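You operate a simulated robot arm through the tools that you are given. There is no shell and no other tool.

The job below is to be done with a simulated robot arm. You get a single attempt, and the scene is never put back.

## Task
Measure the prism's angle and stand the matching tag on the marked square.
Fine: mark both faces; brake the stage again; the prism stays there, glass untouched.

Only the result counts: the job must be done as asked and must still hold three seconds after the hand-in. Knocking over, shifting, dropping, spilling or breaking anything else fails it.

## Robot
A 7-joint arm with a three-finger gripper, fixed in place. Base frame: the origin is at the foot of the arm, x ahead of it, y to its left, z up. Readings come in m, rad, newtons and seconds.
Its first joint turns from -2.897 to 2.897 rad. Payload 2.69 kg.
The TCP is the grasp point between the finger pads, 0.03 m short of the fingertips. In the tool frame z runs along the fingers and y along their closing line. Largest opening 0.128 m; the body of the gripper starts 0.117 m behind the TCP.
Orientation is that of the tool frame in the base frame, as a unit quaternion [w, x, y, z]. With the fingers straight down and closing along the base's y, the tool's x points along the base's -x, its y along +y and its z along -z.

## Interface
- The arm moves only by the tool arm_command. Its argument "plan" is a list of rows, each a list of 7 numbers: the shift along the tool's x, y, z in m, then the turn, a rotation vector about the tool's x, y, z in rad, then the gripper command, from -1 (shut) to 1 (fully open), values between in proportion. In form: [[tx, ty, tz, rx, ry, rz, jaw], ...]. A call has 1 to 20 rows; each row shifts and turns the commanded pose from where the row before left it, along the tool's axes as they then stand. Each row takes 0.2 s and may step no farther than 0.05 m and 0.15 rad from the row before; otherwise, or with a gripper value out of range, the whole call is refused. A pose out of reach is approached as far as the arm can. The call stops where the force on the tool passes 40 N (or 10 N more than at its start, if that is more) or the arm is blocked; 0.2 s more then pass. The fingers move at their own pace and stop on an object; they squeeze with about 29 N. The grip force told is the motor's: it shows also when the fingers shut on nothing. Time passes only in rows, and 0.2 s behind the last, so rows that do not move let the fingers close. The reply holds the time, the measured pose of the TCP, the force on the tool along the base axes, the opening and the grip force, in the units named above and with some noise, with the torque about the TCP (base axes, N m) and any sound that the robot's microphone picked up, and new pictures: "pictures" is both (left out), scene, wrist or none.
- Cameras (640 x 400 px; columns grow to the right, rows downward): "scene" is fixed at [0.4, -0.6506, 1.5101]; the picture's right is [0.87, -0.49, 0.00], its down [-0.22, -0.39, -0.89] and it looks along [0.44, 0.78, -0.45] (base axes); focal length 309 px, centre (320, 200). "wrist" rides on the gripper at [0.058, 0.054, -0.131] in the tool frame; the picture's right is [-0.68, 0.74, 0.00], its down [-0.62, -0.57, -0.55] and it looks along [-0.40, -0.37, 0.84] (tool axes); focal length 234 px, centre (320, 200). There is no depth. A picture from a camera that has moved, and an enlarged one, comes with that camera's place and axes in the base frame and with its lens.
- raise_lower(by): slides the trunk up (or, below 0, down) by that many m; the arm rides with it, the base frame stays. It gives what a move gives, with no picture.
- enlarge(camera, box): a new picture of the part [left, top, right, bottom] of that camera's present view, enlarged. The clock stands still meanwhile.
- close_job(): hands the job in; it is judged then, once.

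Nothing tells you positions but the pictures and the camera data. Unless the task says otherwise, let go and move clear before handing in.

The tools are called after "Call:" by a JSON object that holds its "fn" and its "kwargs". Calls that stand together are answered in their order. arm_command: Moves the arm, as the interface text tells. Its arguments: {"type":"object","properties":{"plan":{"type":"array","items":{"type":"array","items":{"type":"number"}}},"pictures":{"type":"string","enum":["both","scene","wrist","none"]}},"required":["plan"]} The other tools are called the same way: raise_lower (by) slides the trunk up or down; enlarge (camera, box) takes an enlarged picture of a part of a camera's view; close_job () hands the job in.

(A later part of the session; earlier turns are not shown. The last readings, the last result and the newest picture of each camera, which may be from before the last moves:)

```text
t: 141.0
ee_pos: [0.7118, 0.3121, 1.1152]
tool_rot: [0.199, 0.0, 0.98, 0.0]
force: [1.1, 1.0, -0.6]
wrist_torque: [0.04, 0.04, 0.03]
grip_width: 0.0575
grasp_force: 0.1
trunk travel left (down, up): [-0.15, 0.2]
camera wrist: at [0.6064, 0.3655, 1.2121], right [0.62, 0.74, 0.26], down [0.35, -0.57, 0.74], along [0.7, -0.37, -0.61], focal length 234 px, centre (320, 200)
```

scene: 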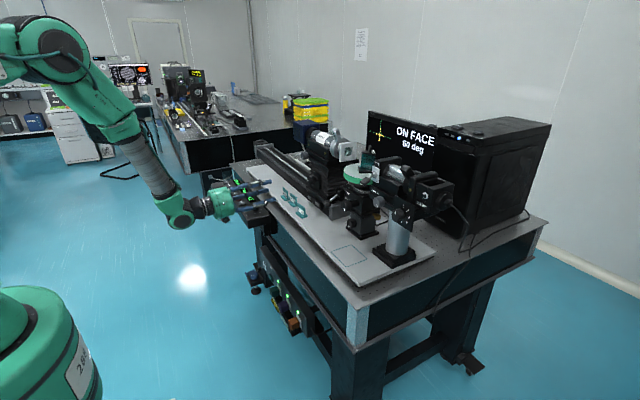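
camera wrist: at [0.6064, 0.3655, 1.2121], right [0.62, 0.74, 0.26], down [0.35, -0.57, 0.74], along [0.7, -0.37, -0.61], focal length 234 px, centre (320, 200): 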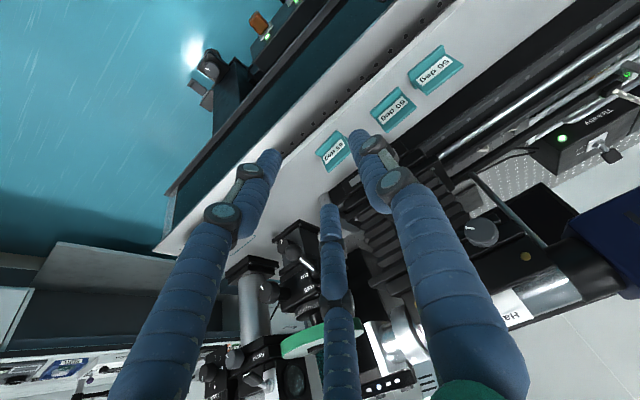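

Good pose. Before picking, I touch the bare board gently with closed tips near (0.84, 0.21) to learn its exact height.

Call:
{"fn": "arm_command", "kwargs": {"plan": [[-0.0113, -0.0204, 0.033, 0, 0, 0, -1], [-0.0113, -0.0204, 0.033, 0, 0, 0, -1], [-0.0113, -0.0204, 0.033, 0, 0, 0, -1], [-0.0113, -0.0204, 0.033, 0, 0, 0, -1], [-0.0113, -0.0204, 0.033, 0, 0, 0, -1], [0, 0, 0, 0, 0, 0, -1], [0.0078, 0, 0.0184, 0, 0, 0, -1], [0, 0, 0, 0, 0, 0, -1]]}}

Call:
{"fn": "enlarge", "kwargs": {"camera": "scene", "box": [270, 160, 366, 230]}}

```text
t: 142.8
ee_pos: [0.8271, 0.2107, 0.9669]
tool_rot: [0.198, -0.001, 0.98, 0.0]
force: [0.1, 0.1, 0.2]
wrist_torque: [0.0, -0.01, 0.03]
grip_width: 0.0023
grasp_force: 29.2
trunk travel left (down, up): [-0.15, 0.2]
camera wrist: at [0.7219, 0.2648, 1.0638], right [0.62, 0.74, 0.26], down [0.35, -0.56, 0.75], along [0.7, -0.37, -0.61], focal length 234 px, centre (320, 200)
```

scene: 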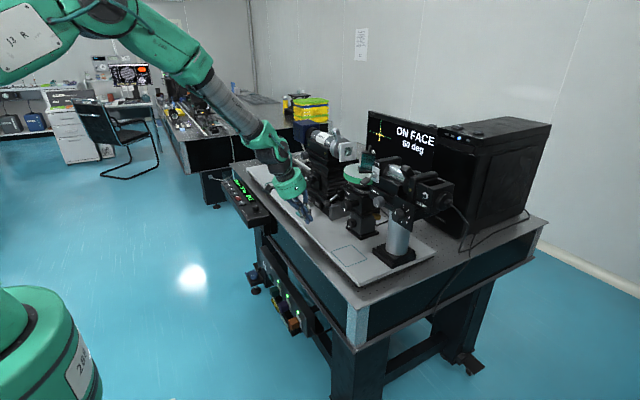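
wrist: 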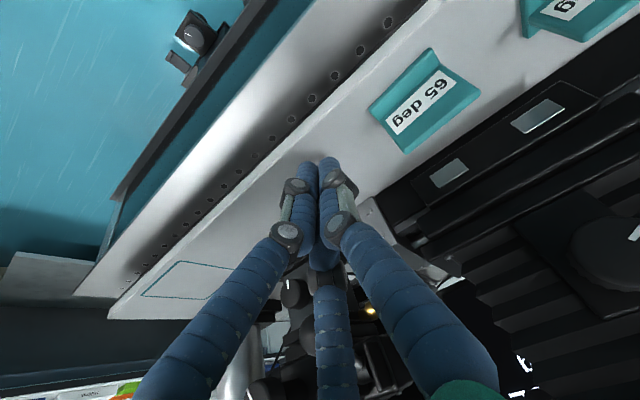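

```text
5.71 times, centred on (318, 195) of scene
camera zoom: at [0.4, -0.6506, 1.5101], right [0.87, -0.49, 0.0], down [-0.22, -0.39, -0.89], along [0.44, 0.78, -0.45], focal length 1766 px, centre (331, 229)
```

zoom: 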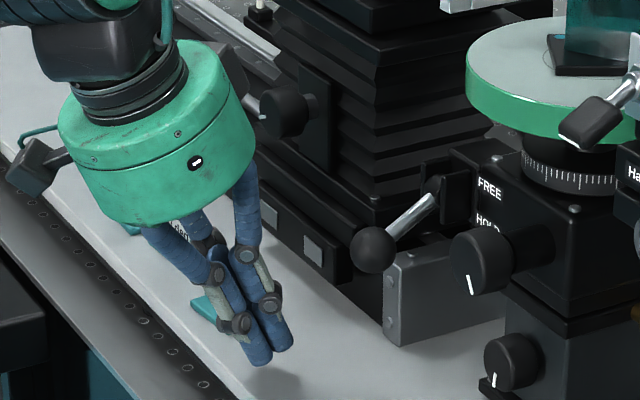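

Call:
{"fn": "arm_command", "kwargs": {"plan": [[0.0016, 0, 0.0037, 0, 0, 0, -1], [0.0016, 0, 0.0037, 0, 0, 0, -1], [0, 0, 0, 0, 0, 0, -1]], "pictures": "none"}}

Call:
{"fn": "arm_command", "kwargs": {"plan": [[0.0012, 0, 0.0028, 0, 0, 0, -1], [0, 0, 0, 0, 0, 0, -1]], "pictures": "none"}}

Call:
{"fn": "arm_command", "kwargs": {"plan": [[0.0012, 0, 0.0028, 0, 0, 0, -1], [0, 0, 0, 0, 0, 0, -1]], "pictures": "none"}}

```text
t: 143.6
ee_pos: [0.8287, 0.2099, 0.9574]
tool_rot: [0.198, -0.001, 0.98, 0.0]
force: [0.2, 0.1, -0.3]
wrist_torque: [-0.03, -0.01, -0.01]
grip_width: 0.0023
grasp_force: 29.1
trunk travel left (down, up): [-0.15, 0.2]
```

```text
t: 144.2
ee_pos: [0.8263, 0.2106, 0.9556]
tool_rot: [0.199, 0.0, 0.98, 0.0]
force: [-5.9, -1.8, 11.5]
wrist_torque: [-0.15, 0.23, -0.02]
grip_width: 0.002
grasp_force: 29.7
trunk travel left (down, up): [-0.15, 0.2]
```

```text
t: 144.7
ee_pos: [0.8292, 0.211, 0.9554]
tool_rot: [0.202, 0.0, 0.979, 0.0]
force: [-13.1, -1.6, 19.5]
wrist_torque: [-0.18, 0.49, -0.07]
grip_width: 0.0021
grasp_force: 29.5
trunk travel left (down, up): [-0.15, 0.2]
stopped in row 2: the force on the tool passed its limit at 42 N (the readings are from after the stop); the commanded pose is now the measured one
```

Contact at TCP z≈0.9555, so the board's surface is at z≈0.925. I lift, move over the 60 tag with jaws at 60 mm, and stop with the tips just above its top edge to fine-align.

Call:
{"fn": "arm_command", "kwargs": {"plan": [[-0.01233, 0, -0.0292, 0, 0, 0, -1], [-0.01233, 0, -0.0292, 0, 0, 0, -1], [-0.01233, 0, -0.0292, 0, 0, 0, -0.0625], [-0.0054, 0.0445, 0.0023, 0, 0, 0, -0.0625], [-0.0054, 0.0445, 0.0023, 0, 0, 0, -0.0625], [-0.0054, 0.0445, 0.0023, 0, 0, 0, -0.0625], [-0.0054, 0.0445, 0.0023, 0, 0, 0, -0.0625], [0.0137, 0, 0.0323, 0, 0, 0, -0.0625], [0, 0, 0, 0, 0, 0, -0.0625]]}}

Call:
{"fn": "enlarge", "kwargs": {"camera": "wrist", "box": [240, 100, 400, 200]}}

Call:
{"fn": "enlarge", "kwargs": {"camera": "scene", "box": [270, 170, 326, 215]}}

Call:
{"fn": "enlarge", "kwargs": {"camera": "scene", "box": [360, 100, 450, 156]}}

```text
t: 146.7
ee_pos: [0.854, 0.391, 1.0091]
tool_rot: [0.199, 0.001, 0.98, 0.0]
force: [0.3, 0.9, -1.8]
wrist_torque: [-0.02, 0.01, -0.05]
grip_width: 0.0601
grasp_force: 0.1
trunk travel left (down, up): [-0.15, 0.2]
camera wrist: at [0.7478, 0.4459, 1.106], right [0.62, 0.74, 0.27], down [0.35, -0.57, 0.75], along [0.7, -0.37, -0.61], focal length 234 px, centre (320, 200)
```

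scene: 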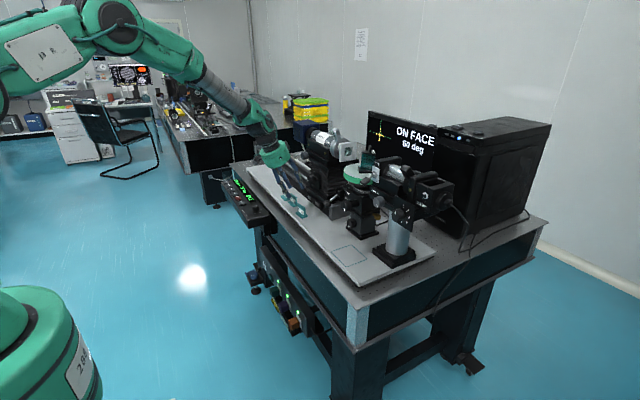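
wrist: 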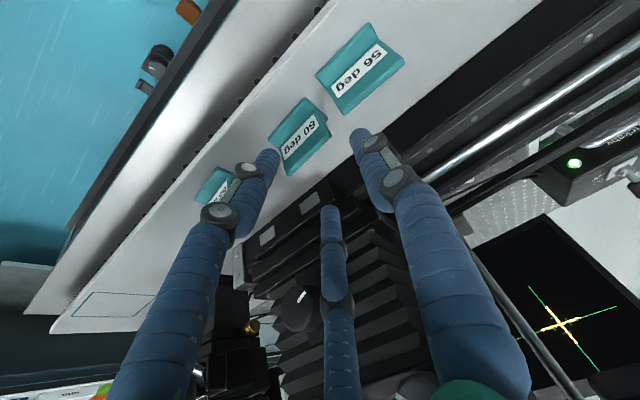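

```text
4.00 times, centred on (320, 150) of wrist
camera zoom: at [0.7478, 0.4459, 1.106], right [0.62, 0.74, 0.27], down [0.35, -0.57, 0.75], along [0.7, -0.37, -0.61], focal length 937 px, centre (320, 400)
```

zoom: 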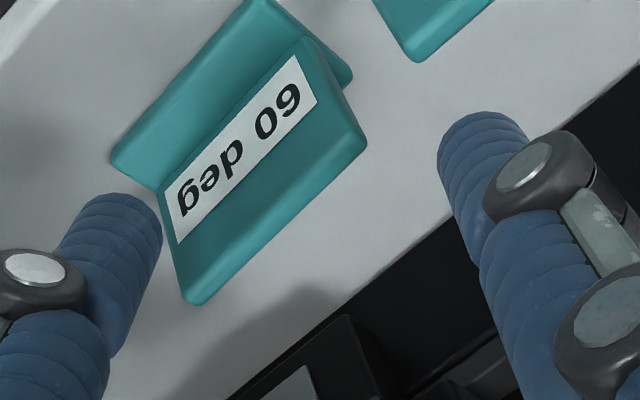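

```text
8.89 times, centred on (298, 192) of scene
camera zoom: at [0.4, -0.6506, 1.5101], right [0.87, -0.49, 0.0], down [-0.22, -0.39, -0.89], along [0.44, 0.78, -0.45], focal length 2748 px, centre (516, 267)
```

zoom: 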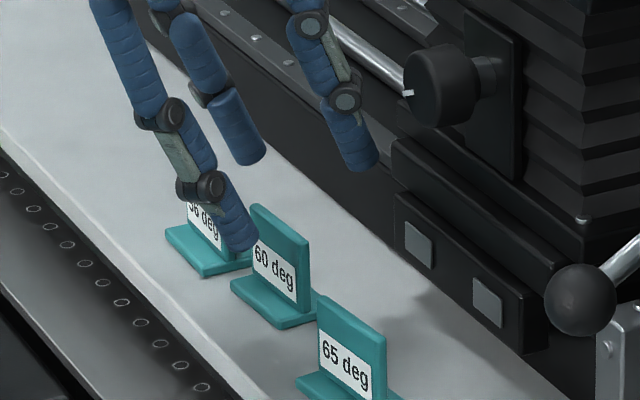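

```text
7.11 times, centred on (405, 128) of scene
camera zoom: at [0.4, -0.6506, 1.5101], right [0.87, -0.49, 0.0], down [-0.22, -0.39, -0.89], along [0.44, 0.78, -0.45], focal length 2198 px, centre (-284, 712)
```

zoom: 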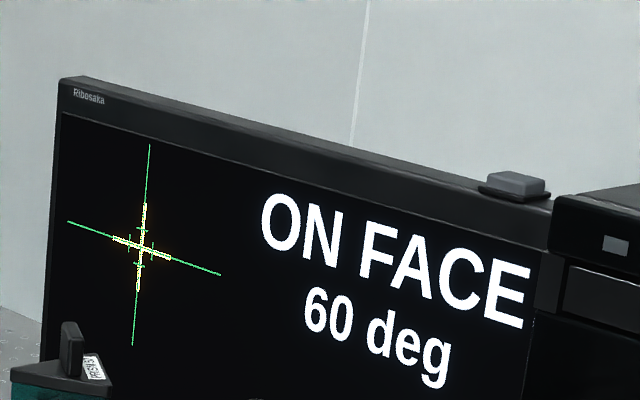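

From here: the plate's top runs from y 0.3658 to 0.4152 at x 0.859, and the 56 tag begins at 0.4316. I trim my position by a few millimetres and lower the first 2 cm.

Call:
{"fn": "arm_command", "kwargs": {"plan": [[0.0014, -0.003, -0.0006, 0, 0, 0, -0.094], [0, 0, 0, 0, 0, 0, -0.094], [0.0039, 0, 0.0092, 0, 0, 0, -0.094], [0.0039, 0, 0.0092, 0, 0, 0, -0.094], [0, 0, 0, 0, 0, 0, -0.094]], "pictures": "wrist"}}

Call:
{"fn": "enlarge", "kwargs": {"camera": "wrist", "box": [240, 100, 400, 200]}}

Call:
{"fn": "enlarge", "kwargs": {"camera": "scene", "box": [270, 170, 326, 215]}}

```text
t: 147.9
ee_pos: [0.8506, 0.3883, 0.9917]
tool_rot: [0.2, -0.001, 0.98, 0.0]
force: [-0.3, -0.3, 0.5]
wrist_torque: [-0.01, 0.06, 0.03]
grip_width: 0.058
grasp_force: 0.1
trunk travel left (down, up): [-0.15, 0.2]
camera wrist: at [0.7444, 0.4417, 1.0885], right [0.62, 0.74, 0.27], down [0.35, -0.57, 0.75], along [0.7, -0.37, -0.61], focal length 234 px, centre (320, 200)
```

wrist: 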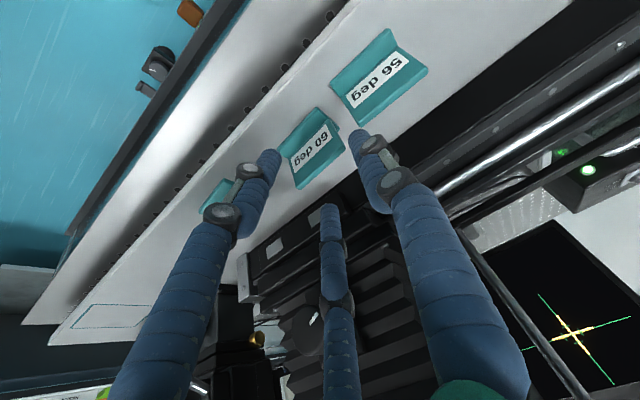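

```text
4.00 times, centred on (320, 150) of wrist
camera zoom: at [0.7444, 0.4417, 1.0885], right [0.62, 0.74, 0.27], down [0.35, -0.57, 0.75], along [0.7, -0.37, -0.61], focal length 937 px, centre (320, 400)
```

zoom: 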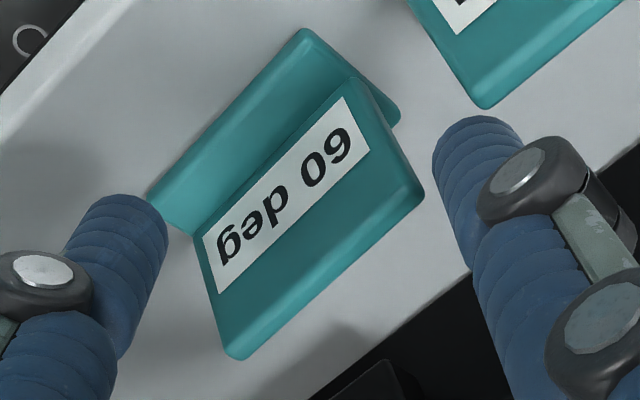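

```text
8.89 times, centred on (298, 192) of scene
camera zoom: at [0.4, -0.6506, 1.5101], right [0.87, -0.49, 0.0], down [-0.22, -0.39, -0.89], along [0.44, 0.78, -0.45], focal length 2748 px, centre (516, 267)
```

zoom: 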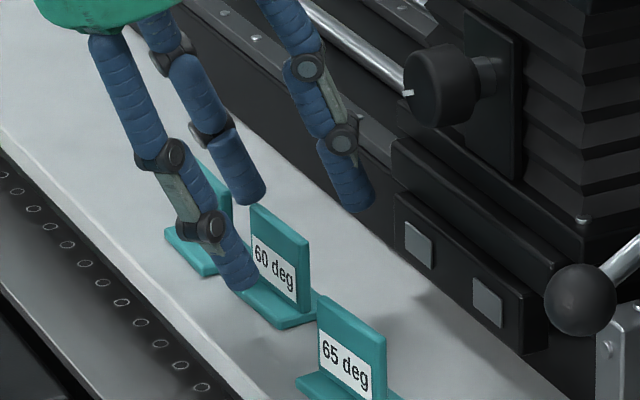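

No contact so far. I continue down in 3 mm steps, reading the force each time.

Call:
{"fn": "arm_command", "kwargs": {"plan": [[0.0012, 0, 0.0028, 0, 0, 0, -0.094], [0.0012, 0, 0.0028, 0, 0, 0, -0.094], [0, 0, 0, 0, 0, 0, -0.094]], "pictures": "none"}}

Call:
{"fn": "arm_command", "kwargs": {"plan": [[0.0012, 0, 0.0028, 0, 0, 0, -0.094], [0.0012, 0, 0.0028, 0, 0, 0, -0.094], [0, 0, 0, 0, 0, 0, -0.094]], "pictures": "wrist"}}

Call:
{"fn": "enlarge", "kwargs": {"camera": "wrist", "box": [240, 100, 400, 200]}}

Call:
{"fn": "enlarge", "kwargs": {"camera": "scene", "box": [270, 170, 326, 215]}}

```text
t: 148.7
ee_pos: [0.8503, 0.3864, 0.9863]
tool_rot: [0.2, 0.001, 0.98, 0.0]
force: [-0.4, 0.6, -0.6]
wrist_torque: [-0.02, 0.02, -0.03]
grip_width: 0.0581
grasp_force: 0.0
trunk travel left (down, up): [-0.15, 0.2]
```

```text
t: 149.5
ee_pos: [0.8503, 0.3866, 0.9798]
tool_rot: [0.2, 0.0, 0.98, 0.0]
force: [-0.2, -0.9, -0.2]
wrist_torque: [0.01, 0.0, 0.01]
grip_width: 0.058
grasp_force: 0.1
trunk travel left (down, up): [-0.15, 0.2]
camera wrist: at [0.7439, 0.4403, 1.0772], right [0.62, 0.74, 0.27], down [0.35, -0.57, 0.75], along [0.7, -0.37, -0.61], focal length 234 px, centre (320, 200)
```

wrist: 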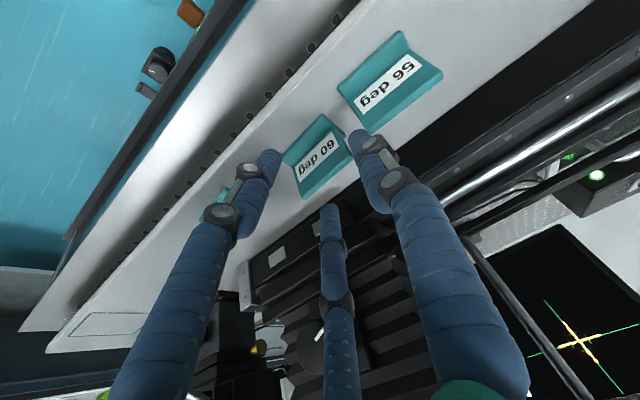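

```text
4.00 times, centred on (320, 150) of wrist
camera zoom: at [0.7439, 0.4403, 1.0772], right [0.62, 0.74, 0.27], down [0.35, -0.57, 0.75], along [0.7, -0.37, -0.61], focal length 937 px, centre (320, 400)
```

zoom: 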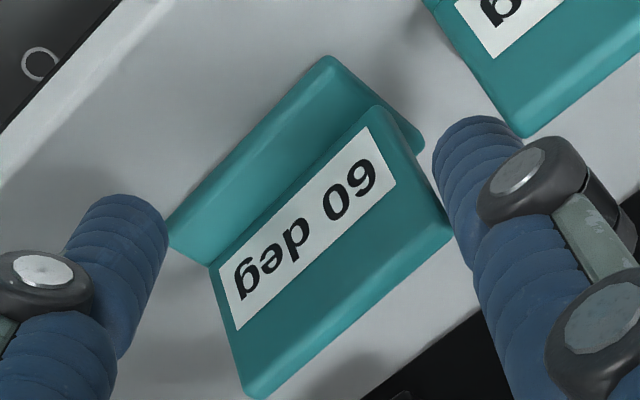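

```text
8.89 times, centred on (298, 192) of scene
camera zoom: at [0.4, -0.6506, 1.5101], right [0.87, -0.49, 0.0], down [-0.22, -0.39, -0.89], along [0.44, 0.78, -0.45], focal length 2748 px, centre (516, 267)
```

zoom: 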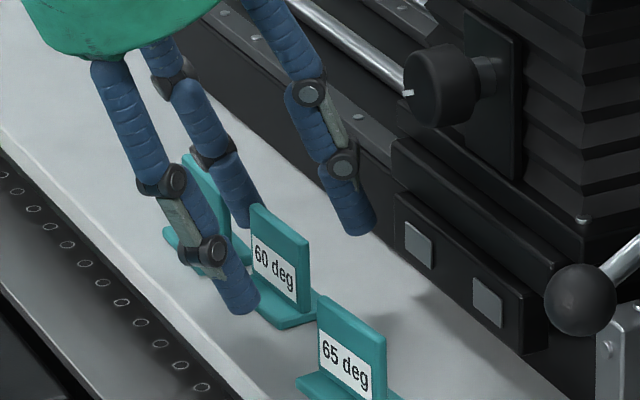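

Still free of contact, with the thumb in the gap. I go down the last 13 mm.

Call:
{"fn": "arm_command", "kwargs": {"plan": [[0.0012, 0.0005, 0.0028, 0, 0, 0, -0.094], [0.0012, 0, 0.0028, 0, 0, 0, -0.094], [0, 0, 0, 0, 0, 0, -0.094]], "pictures": "none"}}

Call:
{"fn": "arm_command", "kwargs": {"plan": [[0.0012, 0, 0.0028, 0, 0, 0, -0.094], [0.0012, 0, 0.0028, 0, 0, 0, -0.094], [0, 0, 0, 0, 0, 0, -0.094]], "pictures": "wrist"}}

Call:
{"fn": "enlarge", "kwargs": {"camera": "wrist", "box": [240, 100, 400, 200]}}

Call:
{"fn": "enlarge", "kwargs": {"camera": "scene", "box": [270, 170, 326, 215]}}

```text
t: 150.3
ee_pos: [0.8496, 0.3873, 0.9733]
tool_rot: [0.2, -0.001, 0.98, 0.001]
force: [0.4, 0.4, -0.3]
wrist_torque: [-0.02, 0.0, 0.03]
grip_width: 0.0577
grasp_force: 0.0
trunk travel left (down, up): [-0.15, 0.2]
```

```text
t: 151.1
ee_pos: [0.8502, 0.3872, 0.9678]
tool_rot: [0.201, 0.0, 0.98, 0.0]
force: [-0.1, -0.2, 0.5]
wrist_torque: [0.0, -0.01, -0.02]
grip_width: 0.0579
grasp_force: 0.1
trunk travel left (down, up): [-0.15, 0.2]
camera wrist: at [0.7441, 0.4412, 1.0654], right [0.62, 0.74, 0.27], down [0.35, -0.57, 0.75], along [0.7, -0.37, -0.61], focal length 234 px, centre (320, 200)
```

wrist: 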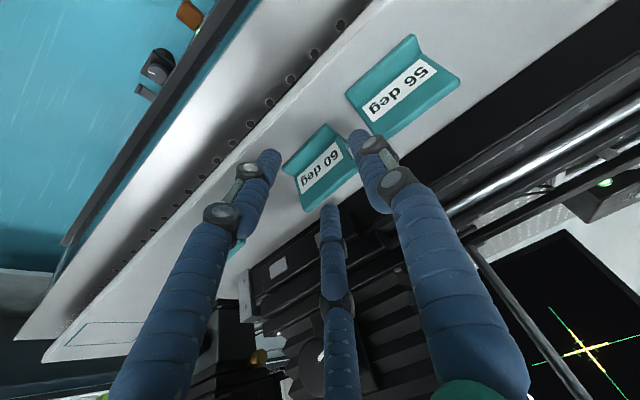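

```text
4.00 times, centred on (320, 150) of wrist
camera zoom: at [0.7441, 0.4412, 1.0654], right [0.62, 0.74, 0.27], down [0.35, -0.57, 0.75], along [0.7, -0.37, -0.61], focal length 937 px, centre (320, 400)
```

zoom: 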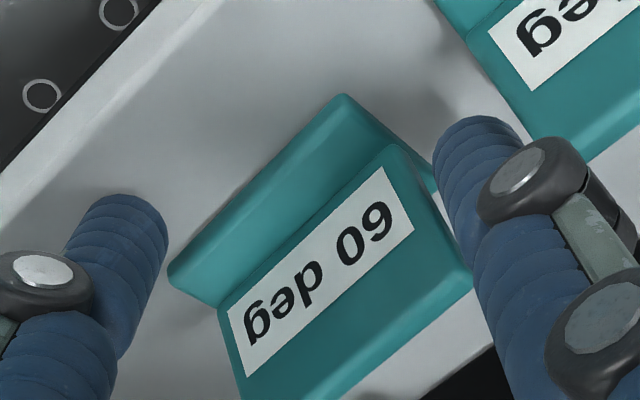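

```text
8.89 times, centred on (298, 192) of scene
camera zoom: at [0.4, -0.6506, 1.5101], right [0.87, -0.49, 0.0], down [-0.22, -0.39, -0.89], along [0.44, 0.78, -0.45], focal length 2748 px, centre (516, 267)
```

zoom: 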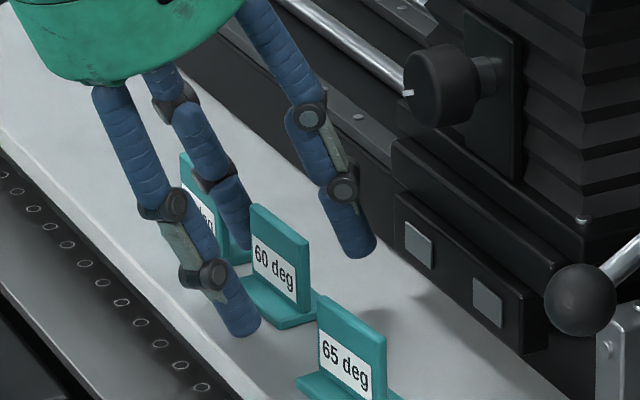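

Tips are about 12 mm above the board and clear. I close on the plate's side edges in stages.

Call:
{"fn": "arm_command", "kwargs": {"plan": [[0, 0, 0, 0, 0, 0, -0.18], [0, 0, 0, 0, 0, 0, -0.25], [0, 0, 0, 0, 0, 0, -0.35], [0, 0, 0, 0, 0, 0, -0.5]], "pictures": "wrist"}}

Call:
{"fn": "enlarge", "kwargs": {"camera": "wrist", "box": [240, 100, 400, 200]}}

Call:
{"fn": "enlarge", "kwargs": {"camera": "scene", "box": [270, 170, 326, 215]}}

```text
t: 152.1
ee_pos: [0.8502, 0.3861, 0.9675]
tool_rot: [0.2, -0.001, 0.98, 0.0]
force: [-0.4, 1.2, -0.2]
wrist_torque: [0.01, 0.0, -0.03]
grip_width: 0.0318
grasp_force: 0.1
trunk travel left (down, up): [-0.15, 0.2]
camera wrist: at [0.7441, 0.4412, 1.0654], right [0.62, 0.74, 0.27], down [0.35, -0.57, 0.75], along [0.7, -0.37, -0.61], focal length 234 px, centre (320, 200)
```

wrist: 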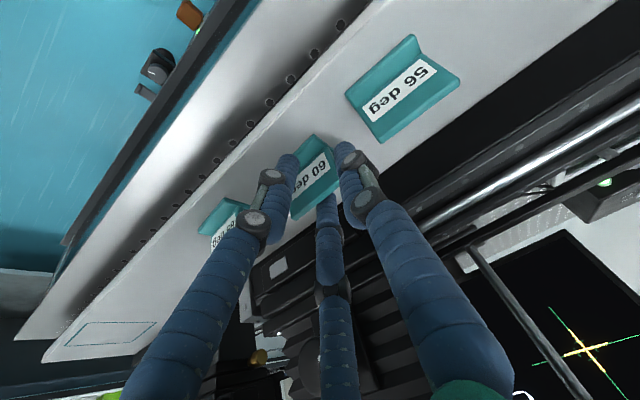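

```text
4.00 times, centred on (320, 150) of wrist
camera zoom: at [0.7441, 0.4412, 1.0654], right [0.62, 0.74, 0.27], down [0.35, -0.57, 0.75], along [0.7, -0.37, -0.61], focal length 937 px, centre (320, 400)
```

zoom: 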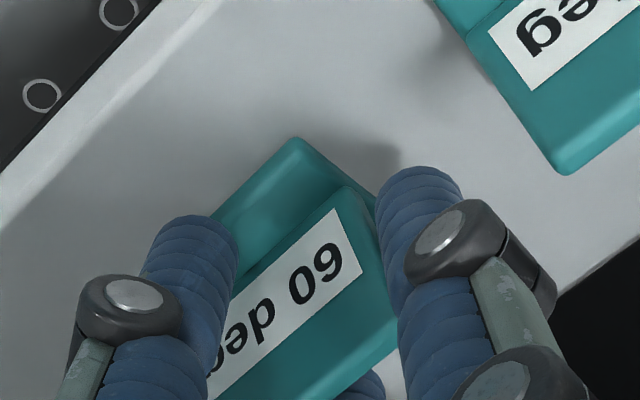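

```text
8.89 times, centred on (298, 192) of scene
camera zoom: at [0.4, -0.6506, 1.5101], right [0.87, -0.49, 0.0], down [-0.22, -0.39, -0.89], along [0.44, 0.78, -0.45], focal length 2748 px, centre (516, 267)
```

zoom: 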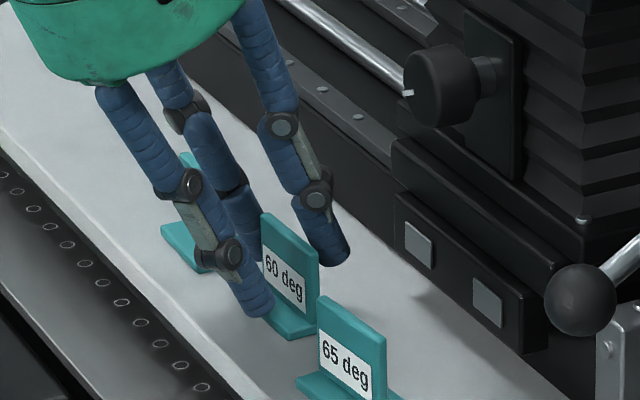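

The tag only slid about 13 mm toward −y: this hand really has a thumb opposed by two spread fingers, which straddled the plate. So the plate must be pinched thickness-wise (thumb behind, two fingers in front). I open again, lift clear, and check that nothing else moved.

Call:
{"fn": "arm_command", "kwargs": {"plan": [[0, 0, 0, 0, 0, 0, -0.25], [0, 0, 0, 0, 0, 0, -0.094], [0, 0, 0, 0, 0, 0, -0.094], [-0.0039, 0, -0.0092, 0, 0, 0, -0.094], [-0.0078, 0, -0.0184, 0, 0, 0, -0.094], [-0.0156, 0, -0.0368, 0, 0, 0, -0.094], [0, 0, 0, 0, 0, 0, -0.094]]}}

Call:
{"fn": "enlarge", "kwargs": {"camera": "scene", "box": [270, 170, 326, 215]}}

Call:
{"fn": "enlarge", "kwargs": {"camera": "wrist", "box": [240, 90, 400, 190]}}

```text
t: 153.7
ee_pos: [0.8496, 0.3851, 1.0386]
tool_rot: [0.2, 0.0, 0.98, 0.001]
force: [-0.3, -0.1, 0.2]
wrist_torque: [0.01, -0.02, 0.04]
grip_width: 0.0579
grasp_force: 0.0
trunk travel left (down, up): [-0.15, 0.2]
camera wrist: at [0.7434, 0.4391, 1.1354], right [0.62, 0.74, 0.27], down [0.35, -0.57, 0.75], along [0.7, -0.37, -0.61], focal length 234 px, centre (320, 200)
```

scene: 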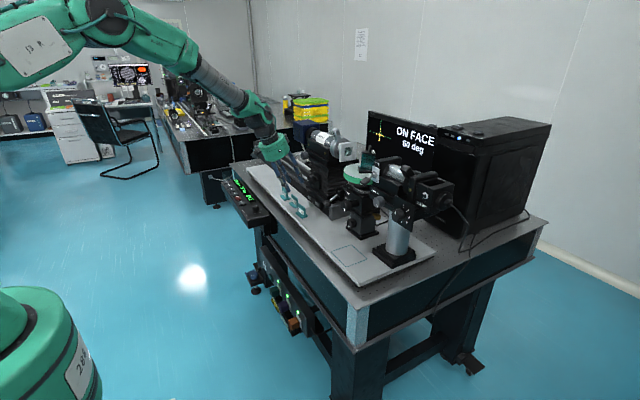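
wrist: 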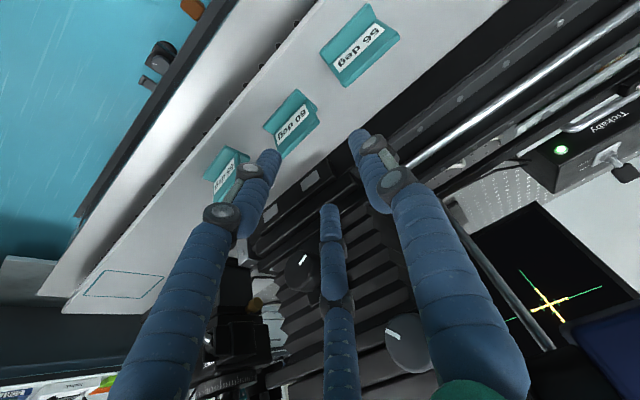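

```text
8.89 times, centred on (298, 192) of scene
camera zoom: at [0.4, -0.6506, 1.5101], right [0.87, -0.49, 0.0], down [-0.22, -0.39, -0.89], along [0.44, 0.78, -0.45], focal length 2748 px, centre (516, 267)
```

zoom: 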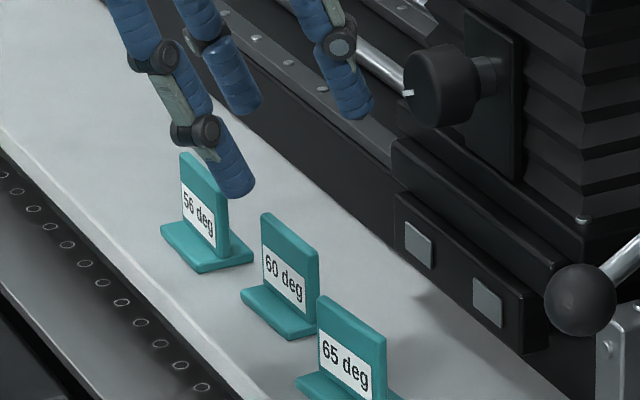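

```text
4.00 times, centred on (320, 140) of wrist
camera zoom: at [0.7434, 0.4391, 1.1354], right [0.62, 0.74, 0.27], down [0.35, -0.57, 0.75], along [0.7, -0.37, -0.61], focal length 937 px, centre (320, 440)
```

zoom: 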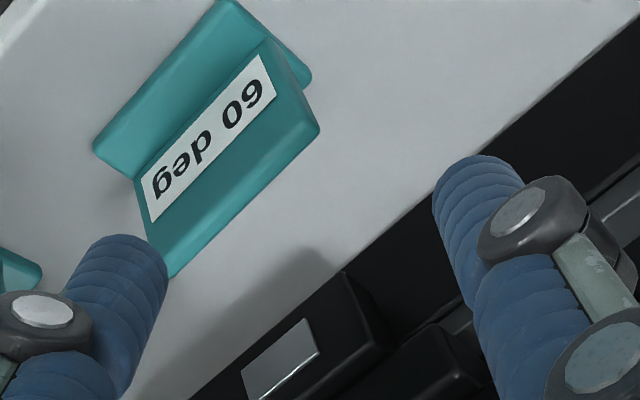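

All three tags stand; only the 60 tag slid (now y 0.354–0.403, x 0.859). I back off, stand the tool upright with a 90° turn so the thumb goes behind the plate, and stay nearer to me so the palm clears the telescope knob; closing will draw the tag toward me.

Call:
{"fn": "arm_command", "kwargs": {"plan": [[0.0111, -0.002, -0.0337, 0, 0, 0, 0], [0.0111, -0.002, -0.0337, 0, 0, 0, 0], [0.0111, -0.002, -0.0337, 0, 0, 0, 0], [0, 0, 0, 0, 0.1333, 0, 0.156], [0, 0, 0, 0, 0.1333, 0, 0.156], [0, 0, 0, 0, 0.1333, 0, 0.156], [0, 0, 0, 0, 0, 0.1428, 0.156], [0, 0, 0, 0, 0, 0.1428, 0.156], [0, 0, 0, 0, 0, 0.1428, 0.156], [0, 0, 0, 0, 0, 0.1428, 0.156], [0, 0, 0, 0, 0, 0.1428, 0.156], [0, 0, 0, 0, 0, 0.1428, 0.156], [0, 0, 0, 0, 0, 0.1428, 0.156], [0, 0, 0, 0, 0, 0.1428, 0.156], [0, 0, 0, 0, 0, 0.1428, 0.156], [0, 0, 0, 0, 0, 0.1428, 0.156], [0, 0, 0, 0, 0, 0.1428, 0.156], [0, 0, 0, 0, 0, 0, 0.156]], "pictures": "wrist"}}

Call:
{"fn": "enlarge", "kwargs": {"camera": "wrist", "box": [280, 0, 440, 120]}}

```text
t: 157.5
ee_pos: [0.7798, 0.3796, 1.1193]
tool_rot: [0.002, 0.708, 0.707, 0.001]
force: [-0.2, 0.4, -0.6]
wrist_torque: [-0.02, 0.01, -0.03]
grip_width: 0.0739
grasp_force: 0.1
trunk travel left (down, up): [-0.15, 0.2]
camera wrist: at [0.832, 0.4388, 1.2491], right [0.74, -0.68, 0.0], down [-0.57, -0.62, 0.55], along [-0.37, -0.4, -0.84], focal length 234 px, centre (320, 200)
```

wrist: 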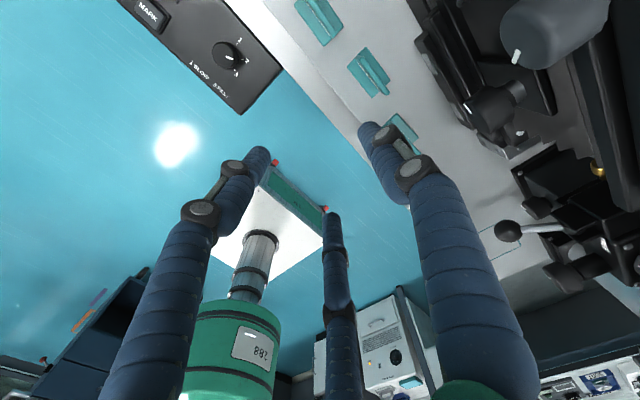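

```text
3.33 times, centred on (360, 60) of wrist
camera zoom: at [0.832, 0.4388, 1.2491], right [0.74, -0.68, 0.0], down [-0.57, -0.62, 0.55], along [-0.37, -0.4, -0.84], focal length 781 px, centre (187, 667)
```

zoom: 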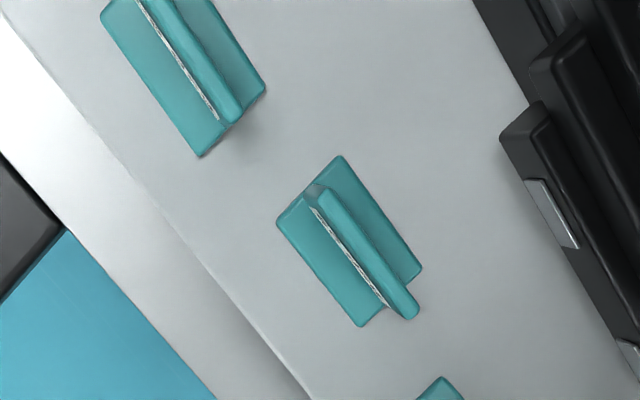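

The tag's plate is centred at (0.858, 0.380). I move the TCP to x 0.834 (thumb behind the plate, fingers in front of it) and come down stepwise, watching the force.

Call:
{"fn": "arm_command", "kwargs": {"plan": [[0, 0.027, 0, 0, 0, 0, 0.156], [0, 0.027, 0, 0, 0, 0, 0.156], [0, 0, 0.04, 0, 0, 0, 0.156], [0, 0, 0.03, 0, 0, 0, 0.156], [0, 0, 0.02, 0, 0, 0, 0.156], [0, 0, 0, 0, 0, 0, 0.156]]}}

Call:
{"fn": "enlarge", "kwargs": {"camera": "wrist", "box": [240, 60, 400, 180]}}

Call:
{"fn": "enlarge", "kwargs": {"camera": "scene", "box": [260, 130, 356, 215]}}

```text
t: 158.9
ee_pos: [0.831, 0.3806, 1.0292]
tool_rot: [0.001, 0.706, 0.708, 0.001]
force: [0.6, 0.1, -0.2]
wrist_torque: [0.0, 0.0, 0.0]
grip_width: 0.0738
grasp_force: 0.1
trunk travel left (down, up): [-0.15, 0.2]
camera wrist: at [0.8844, 0.4394, 1.16], right [0.74, -0.68, 0.0], down [-0.57, -0.62, 0.55], along [-0.37, -0.4, -0.84], focal length 234 px, centre (320, 200)
```

scene: 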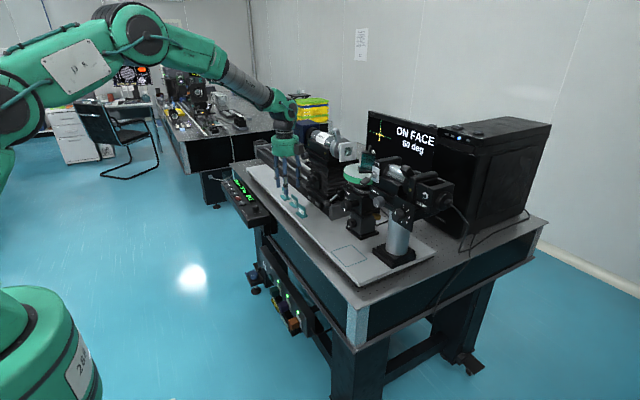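
wrist: 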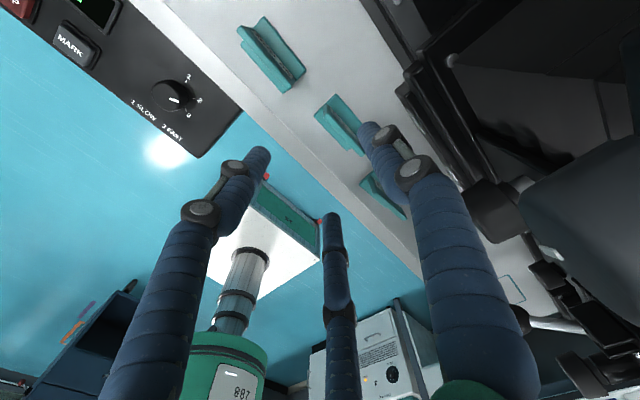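

```text
3.33 times, centred on (320, 120) of wrist
camera zoom: at [0.8844, 0.4394, 1.16], right [0.74, -0.68, 0.0], down [-0.57, -0.62, 0.55], along [-0.37, -0.4, -0.84], focal length 781 px, centre (320, 467)
```

zoom: 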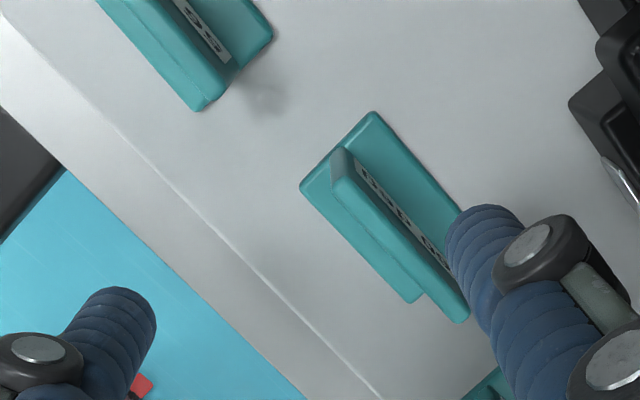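

```text
4.71 times, centred on (308, 172) of scene
camera zoom: at [0.4, -0.6506, 1.5101], right [0.87, -0.49, 0.0], down [-0.22, -0.39, -0.89], along [0.44, 0.78, -0.45], focal length 1455 px, centre (376, 329)
```

zoom: 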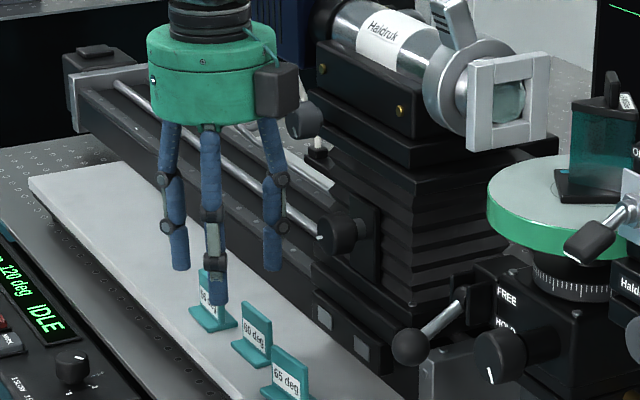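

Call:
{"fn": "arm_command", "kwargs": {"plan": [[0, 0, 0.015, 0, 0, 0, 0.156], [0, 0, 0.015, 0, 0, 0, 0.156], [0, 0, 0.008, 0, 0, 0, 0.156], [0, 0, 0, 0, 0, 0, 0.156]], "pictures": "wrist"}}

Call:
{"fn": "enlarge", "kwargs": {"camera": "wrist", "box": [240, 60, 400, 180]}}

Call:
{"fn": "enlarge", "kwargs": {"camera": "scene", "box": [260, 130, 356, 215]}}

Call:
{"fn": "enlarge", "kwargs": {"camera": "scene", "box": [360, 100, 450, 156]}}

```text
t: 159.9
ee_pos: [0.8325, 0.3798, 0.9902]
tool_rot: [0.001, 0.707, 0.707, 0.001]
force: [0.8, -0.5, -0.4]
wrist_torque: [-0.02, 0.01, -0.01]
grip_width: 0.0741
grasp_force: 0.1
trunk travel left (down, up): [-0.15, 0.2]
camera wrist: at [0.8858, 0.439, 1.1218], right [0.74, -0.68, 0.0], down [-0.57, -0.62, 0.55], along [-0.37, -0.4, -0.84], focal length 234 px, centre (320, 200)
```

wrist: 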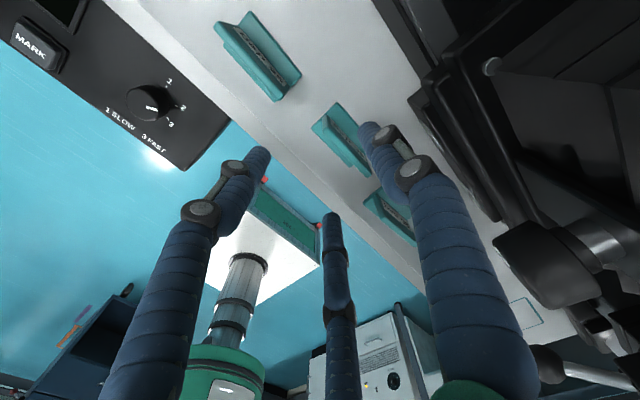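

```text
3.33 times, centred on (320, 120) of wrist
camera zoom: at [0.8858, 0.439, 1.1218], right [0.74, -0.68, 0.0], down [-0.57, -0.62, 0.55], along [-0.37, -0.4, -0.84], focal length 781 px, centre (320, 467)
```

zoom: 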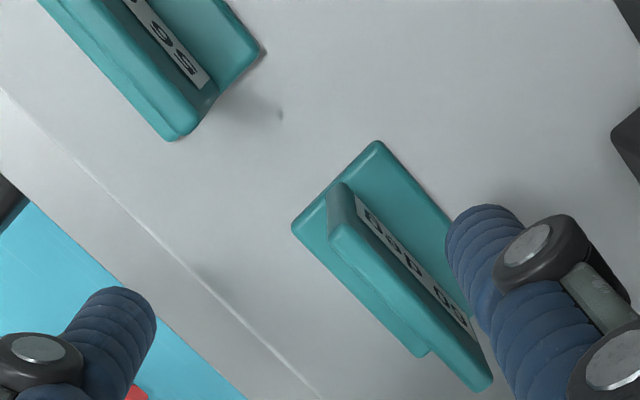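

```text
4.71 times, centred on (308, 172) of scene
camera zoom: at [0.4, -0.6506, 1.5101], right [0.87, -0.49, 0.0], down [-0.22, -0.39, -0.89], along [0.44, 0.78, -0.45], focal length 1455 px, centre (376, 329)
```

zoom: 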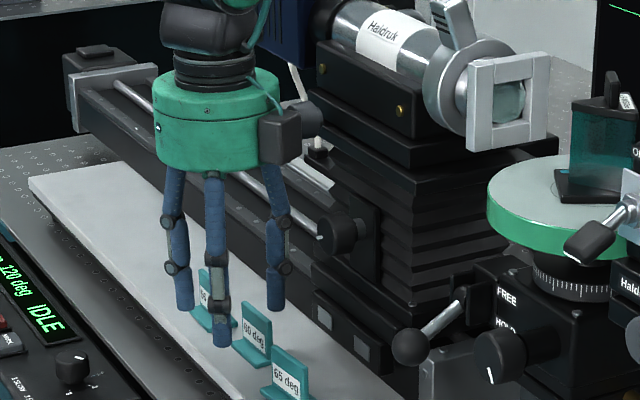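

```text
7.11 times, centred on (405, 128) of scene
camera zoom: at [0.4, -0.6506, 1.5101], right [0.87, -0.49, 0.0], down [-0.22, -0.39, -0.89], along [0.44, 0.78, -0.45], focal length 2198 px, centre (-284, 712)
```

zoom: 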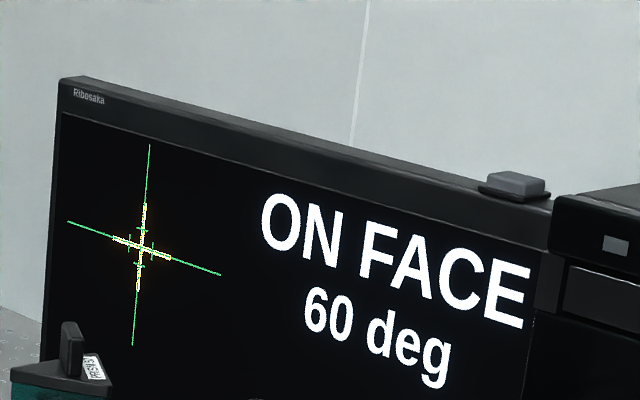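

Clear so far, and the telescope is untouched. I lower the last 22 mm.

Call:
{"fn": "arm_command", "kwargs": {"plan": [[0, 0, 0.008, 0, 0, 0, 0.156], [0, 0, 0.008, 0, 0, 0, 0.156], [0, 0, 0.005, 0, 0, 0, 0.156], [0, 0, 0, 0, 0, 0, 0.156]], "pictures": "wrist"}}

Call:
{"fn": "enlarge", "kwargs": {"camera": "wrist", "box": [240, 60, 400, 180]}}

Call:
{"fn": "enlarge", "kwargs": {"camera": "scene", "box": [260, 130, 356, 215]}}

```text
t: 160.9
ee_pos: [0.8335, 0.3817, 0.9705]
tool_rot: [0.001, 0.707, 0.708, 0.002]
force: [-0.5, 0.3, 0.1]
wrist_torque: [0.04, 0.01, 0.01]
grip_width: 0.0738
grasp_force: 0.1
trunk travel left (down, up): [-0.15, 0.2]
camera wrist: at [0.8862, 0.4398, 1.1012], right [0.74, -0.68, 0.0], down [-0.57, -0.62, 0.55], along [-0.37, -0.4, -0.84], focal length 234 px, centre (320, 200)
```

wrist: 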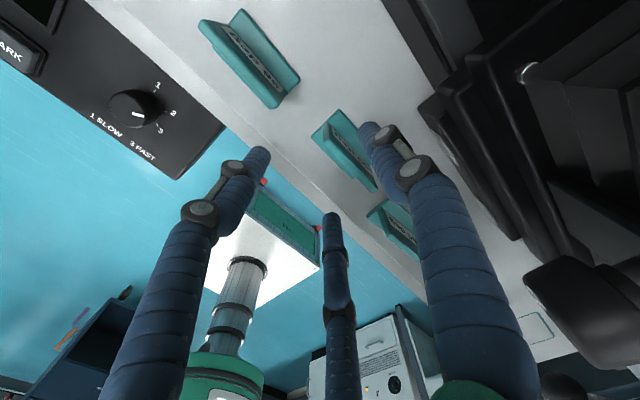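

```text
3.33 times, centred on (320, 120) of wrist
camera zoom: at [0.8862, 0.4398, 1.1012], right [0.74, -0.68, 0.0], down [-0.57, -0.62, 0.55], along [-0.37, -0.4, -0.84], focal length 781 px, centre (320, 467)
```

zoom: 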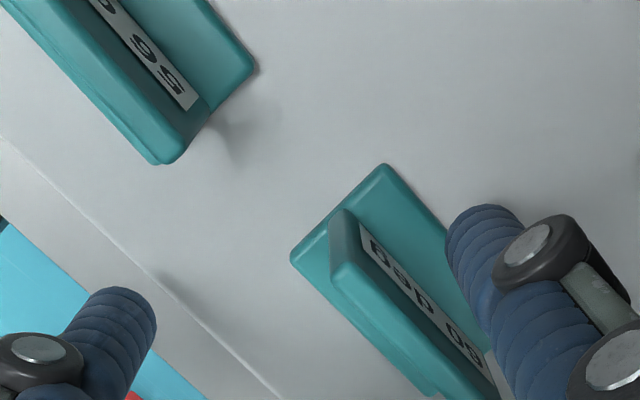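

```text
4.71 times, centred on (308, 172) of scene
camera zoom: at [0.4, -0.6506, 1.5101], right [0.87, -0.49, 0.0], down [-0.22, -0.39, -0.89], along [0.44, 0.78, -0.45], focal length 1455 px, centre (376, 329)
```

zoom: 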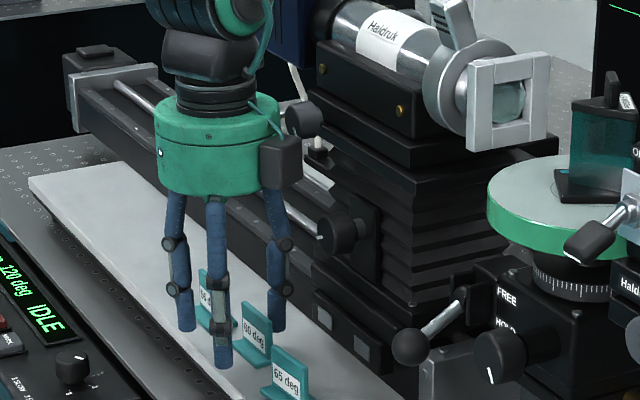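

Thumb behind, fingers in front, no contact. I lower 4 mm more and close slowly so the thumb draws the tag toward the two fingers.

Call:
{"fn": "arm_command", "kwargs": {"plan": [[0, 0, 0.002, 0, 0, 0, 0.156], [0, 0, 0.002, 0, 0, 0, 0.1], [0, 0, 0, 0, 0, 0, 0.0], [0, 0, 0, 0, 0, 0, -0.1], [0, 0, 0, 0, 0, 0, -0.2], [0, 0, 0, 0, 0, 0, -0.3], [0, 0, 0, 0, 0, 0, -0.4]], "pictures": "wrist"}}

Call:
{"fn": "enlarge", "kwargs": {"camera": "wrist", "box": [240, 80, 400, 200]}}

Call:
{"fn": "enlarge", "kwargs": {"camera": "scene", "box": [270, 165, 334, 215]}}

```text
t: 162.5
ee_pos: [0.8351, 0.3802, 0.9668]
tool_rot: [0.002, 0.706, 0.708, 0.001]
force: [-0.7, -1.2, 0.6]
wrist_torque: [0.01, 0.0, 0.01]
grip_width: 0.0386
grasp_force: 0.1
trunk travel left (down, up): [-0.15, 0.2]
camera wrist: at [0.8864, 0.4392, 1.0965], right [0.74, -0.68, 0.0], down [-0.57, -0.62, 0.55], along [-0.37, -0.4, -0.84], focal length 234 px, centre (320, 200)
```

wrist: 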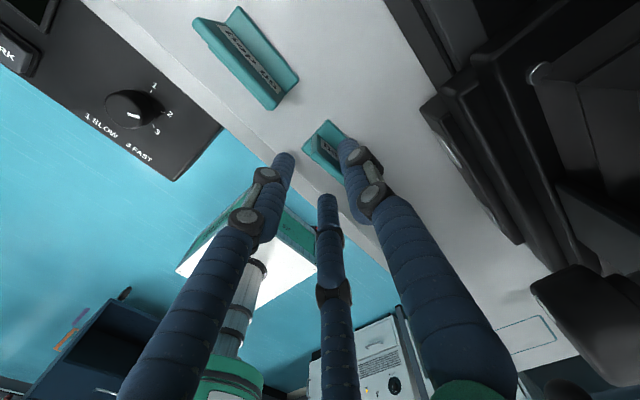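

```text
3.33 times, centred on (320, 140) of wrist
camera zoom: at [0.8864, 0.4392, 1.0965], right [0.74, -0.68, 0.0], down [-0.57, -0.62, 0.55], along [-0.37, -0.4, -0.84], focal length 781 px, centre (320, 400)
```

zoom: 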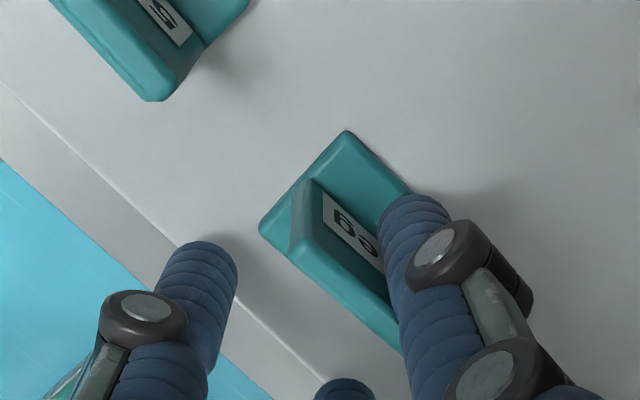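

```text
8.00 times, centred on (302, 190) of scene
camera zoom: at [0.4, -0.6506, 1.5101], right [0.87, -0.49, 0.0], down [-0.22, -0.39, -0.89], along [0.44, 0.78, -0.45], focal length 2473 px, centre (464, 280)
```

zoom: 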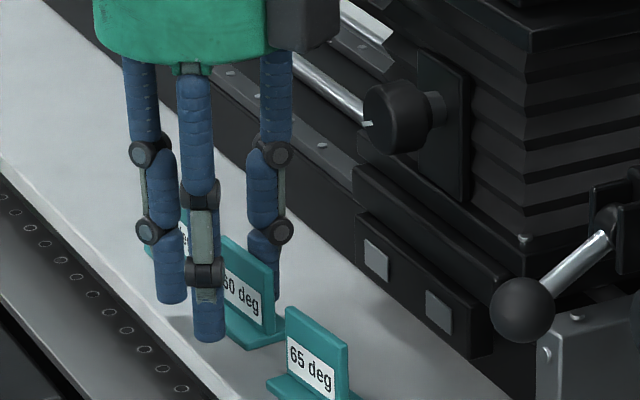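

The tag is sliding upright toward the fingers. I continue closing.

Call:
{"fn": "arm_command", "kwargs": {"plan": [[0, 0, 0, 0, 0, 0, -0.5], [0, 0, 0, 0, 0, 0, -0.6], [0, 0, 0, 0, 0, 0, -0.7], [0, 0, 0, 0, 0, 0, -0.8], [0, 0, 0, 0, 0, 0, -0.9], [0, 0, 0, 0, 0, 0, -1], [0, 0, 0, 0, 0, 0, -1]], "pictures": "wrist"}}

Call:
{"fn": "enlarge", "kwargs": {"camera": "wrist", "box": [240, 80, 400, 200]}}

Call:
{"fn": "enlarge", "kwargs": {"camera": "scene", "box": [270, 165, 334, 215]}}

```text
t: 164.1
ee_pos: [0.8339, 0.3808, 0.9667]
tool_rot: [0.001, 0.706, 0.708, 0.001]
force: [0.2, 0.1, -0.3]
wrist_torque: [-0.03, 0.0, -0.05]
grip_width: 0.0105
grasp_force: 28.7
trunk travel left (down, up): [-0.15, 0.2]
camera wrist: at [0.8864, 0.4392, 1.0965], right [0.74, -0.68, 0.0], down [-0.57, -0.62, 0.55], along [-0.37, -0.4, -0.84], focal length 234 px, centre (320, 200)
```

wrist: 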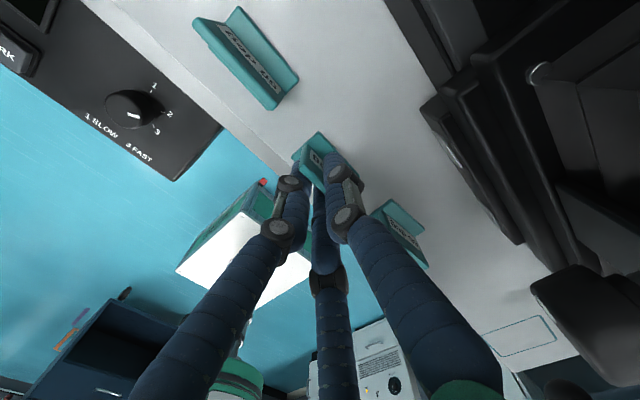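

```text
3.33 times, centred on (320, 140) of wrist
camera zoom: at [0.8864, 0.4392, 1.0965], right [0.74, -0.68, 0.0], down [-0.57, -0.62, 0.55], along [-0.37, -0.4, -0.84], focal length 781 px, centre (320, 400)
```

zoom: 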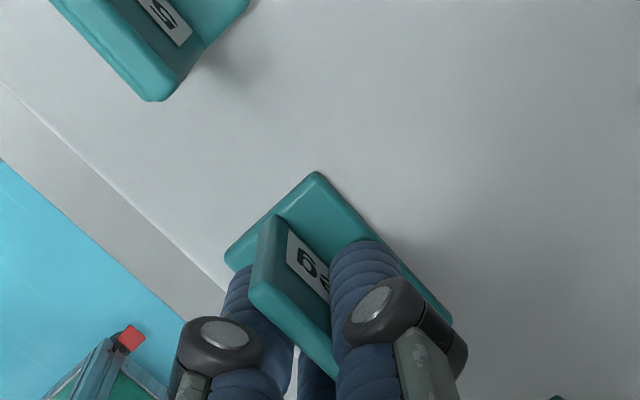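

```text
8.00 times, centred on (302, 190) of scene
camera zoom: at [0.4, -0.6506, 1.5101], right [0.87, -0.49, 0.0], down [-0.22, -0.39, -0.89], along [0.44, 0.78, -0.45], focal length 2473 px, centre (464, 280)
```

zoom: 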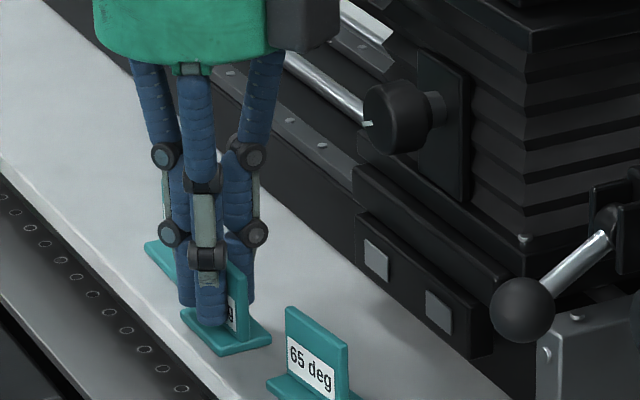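

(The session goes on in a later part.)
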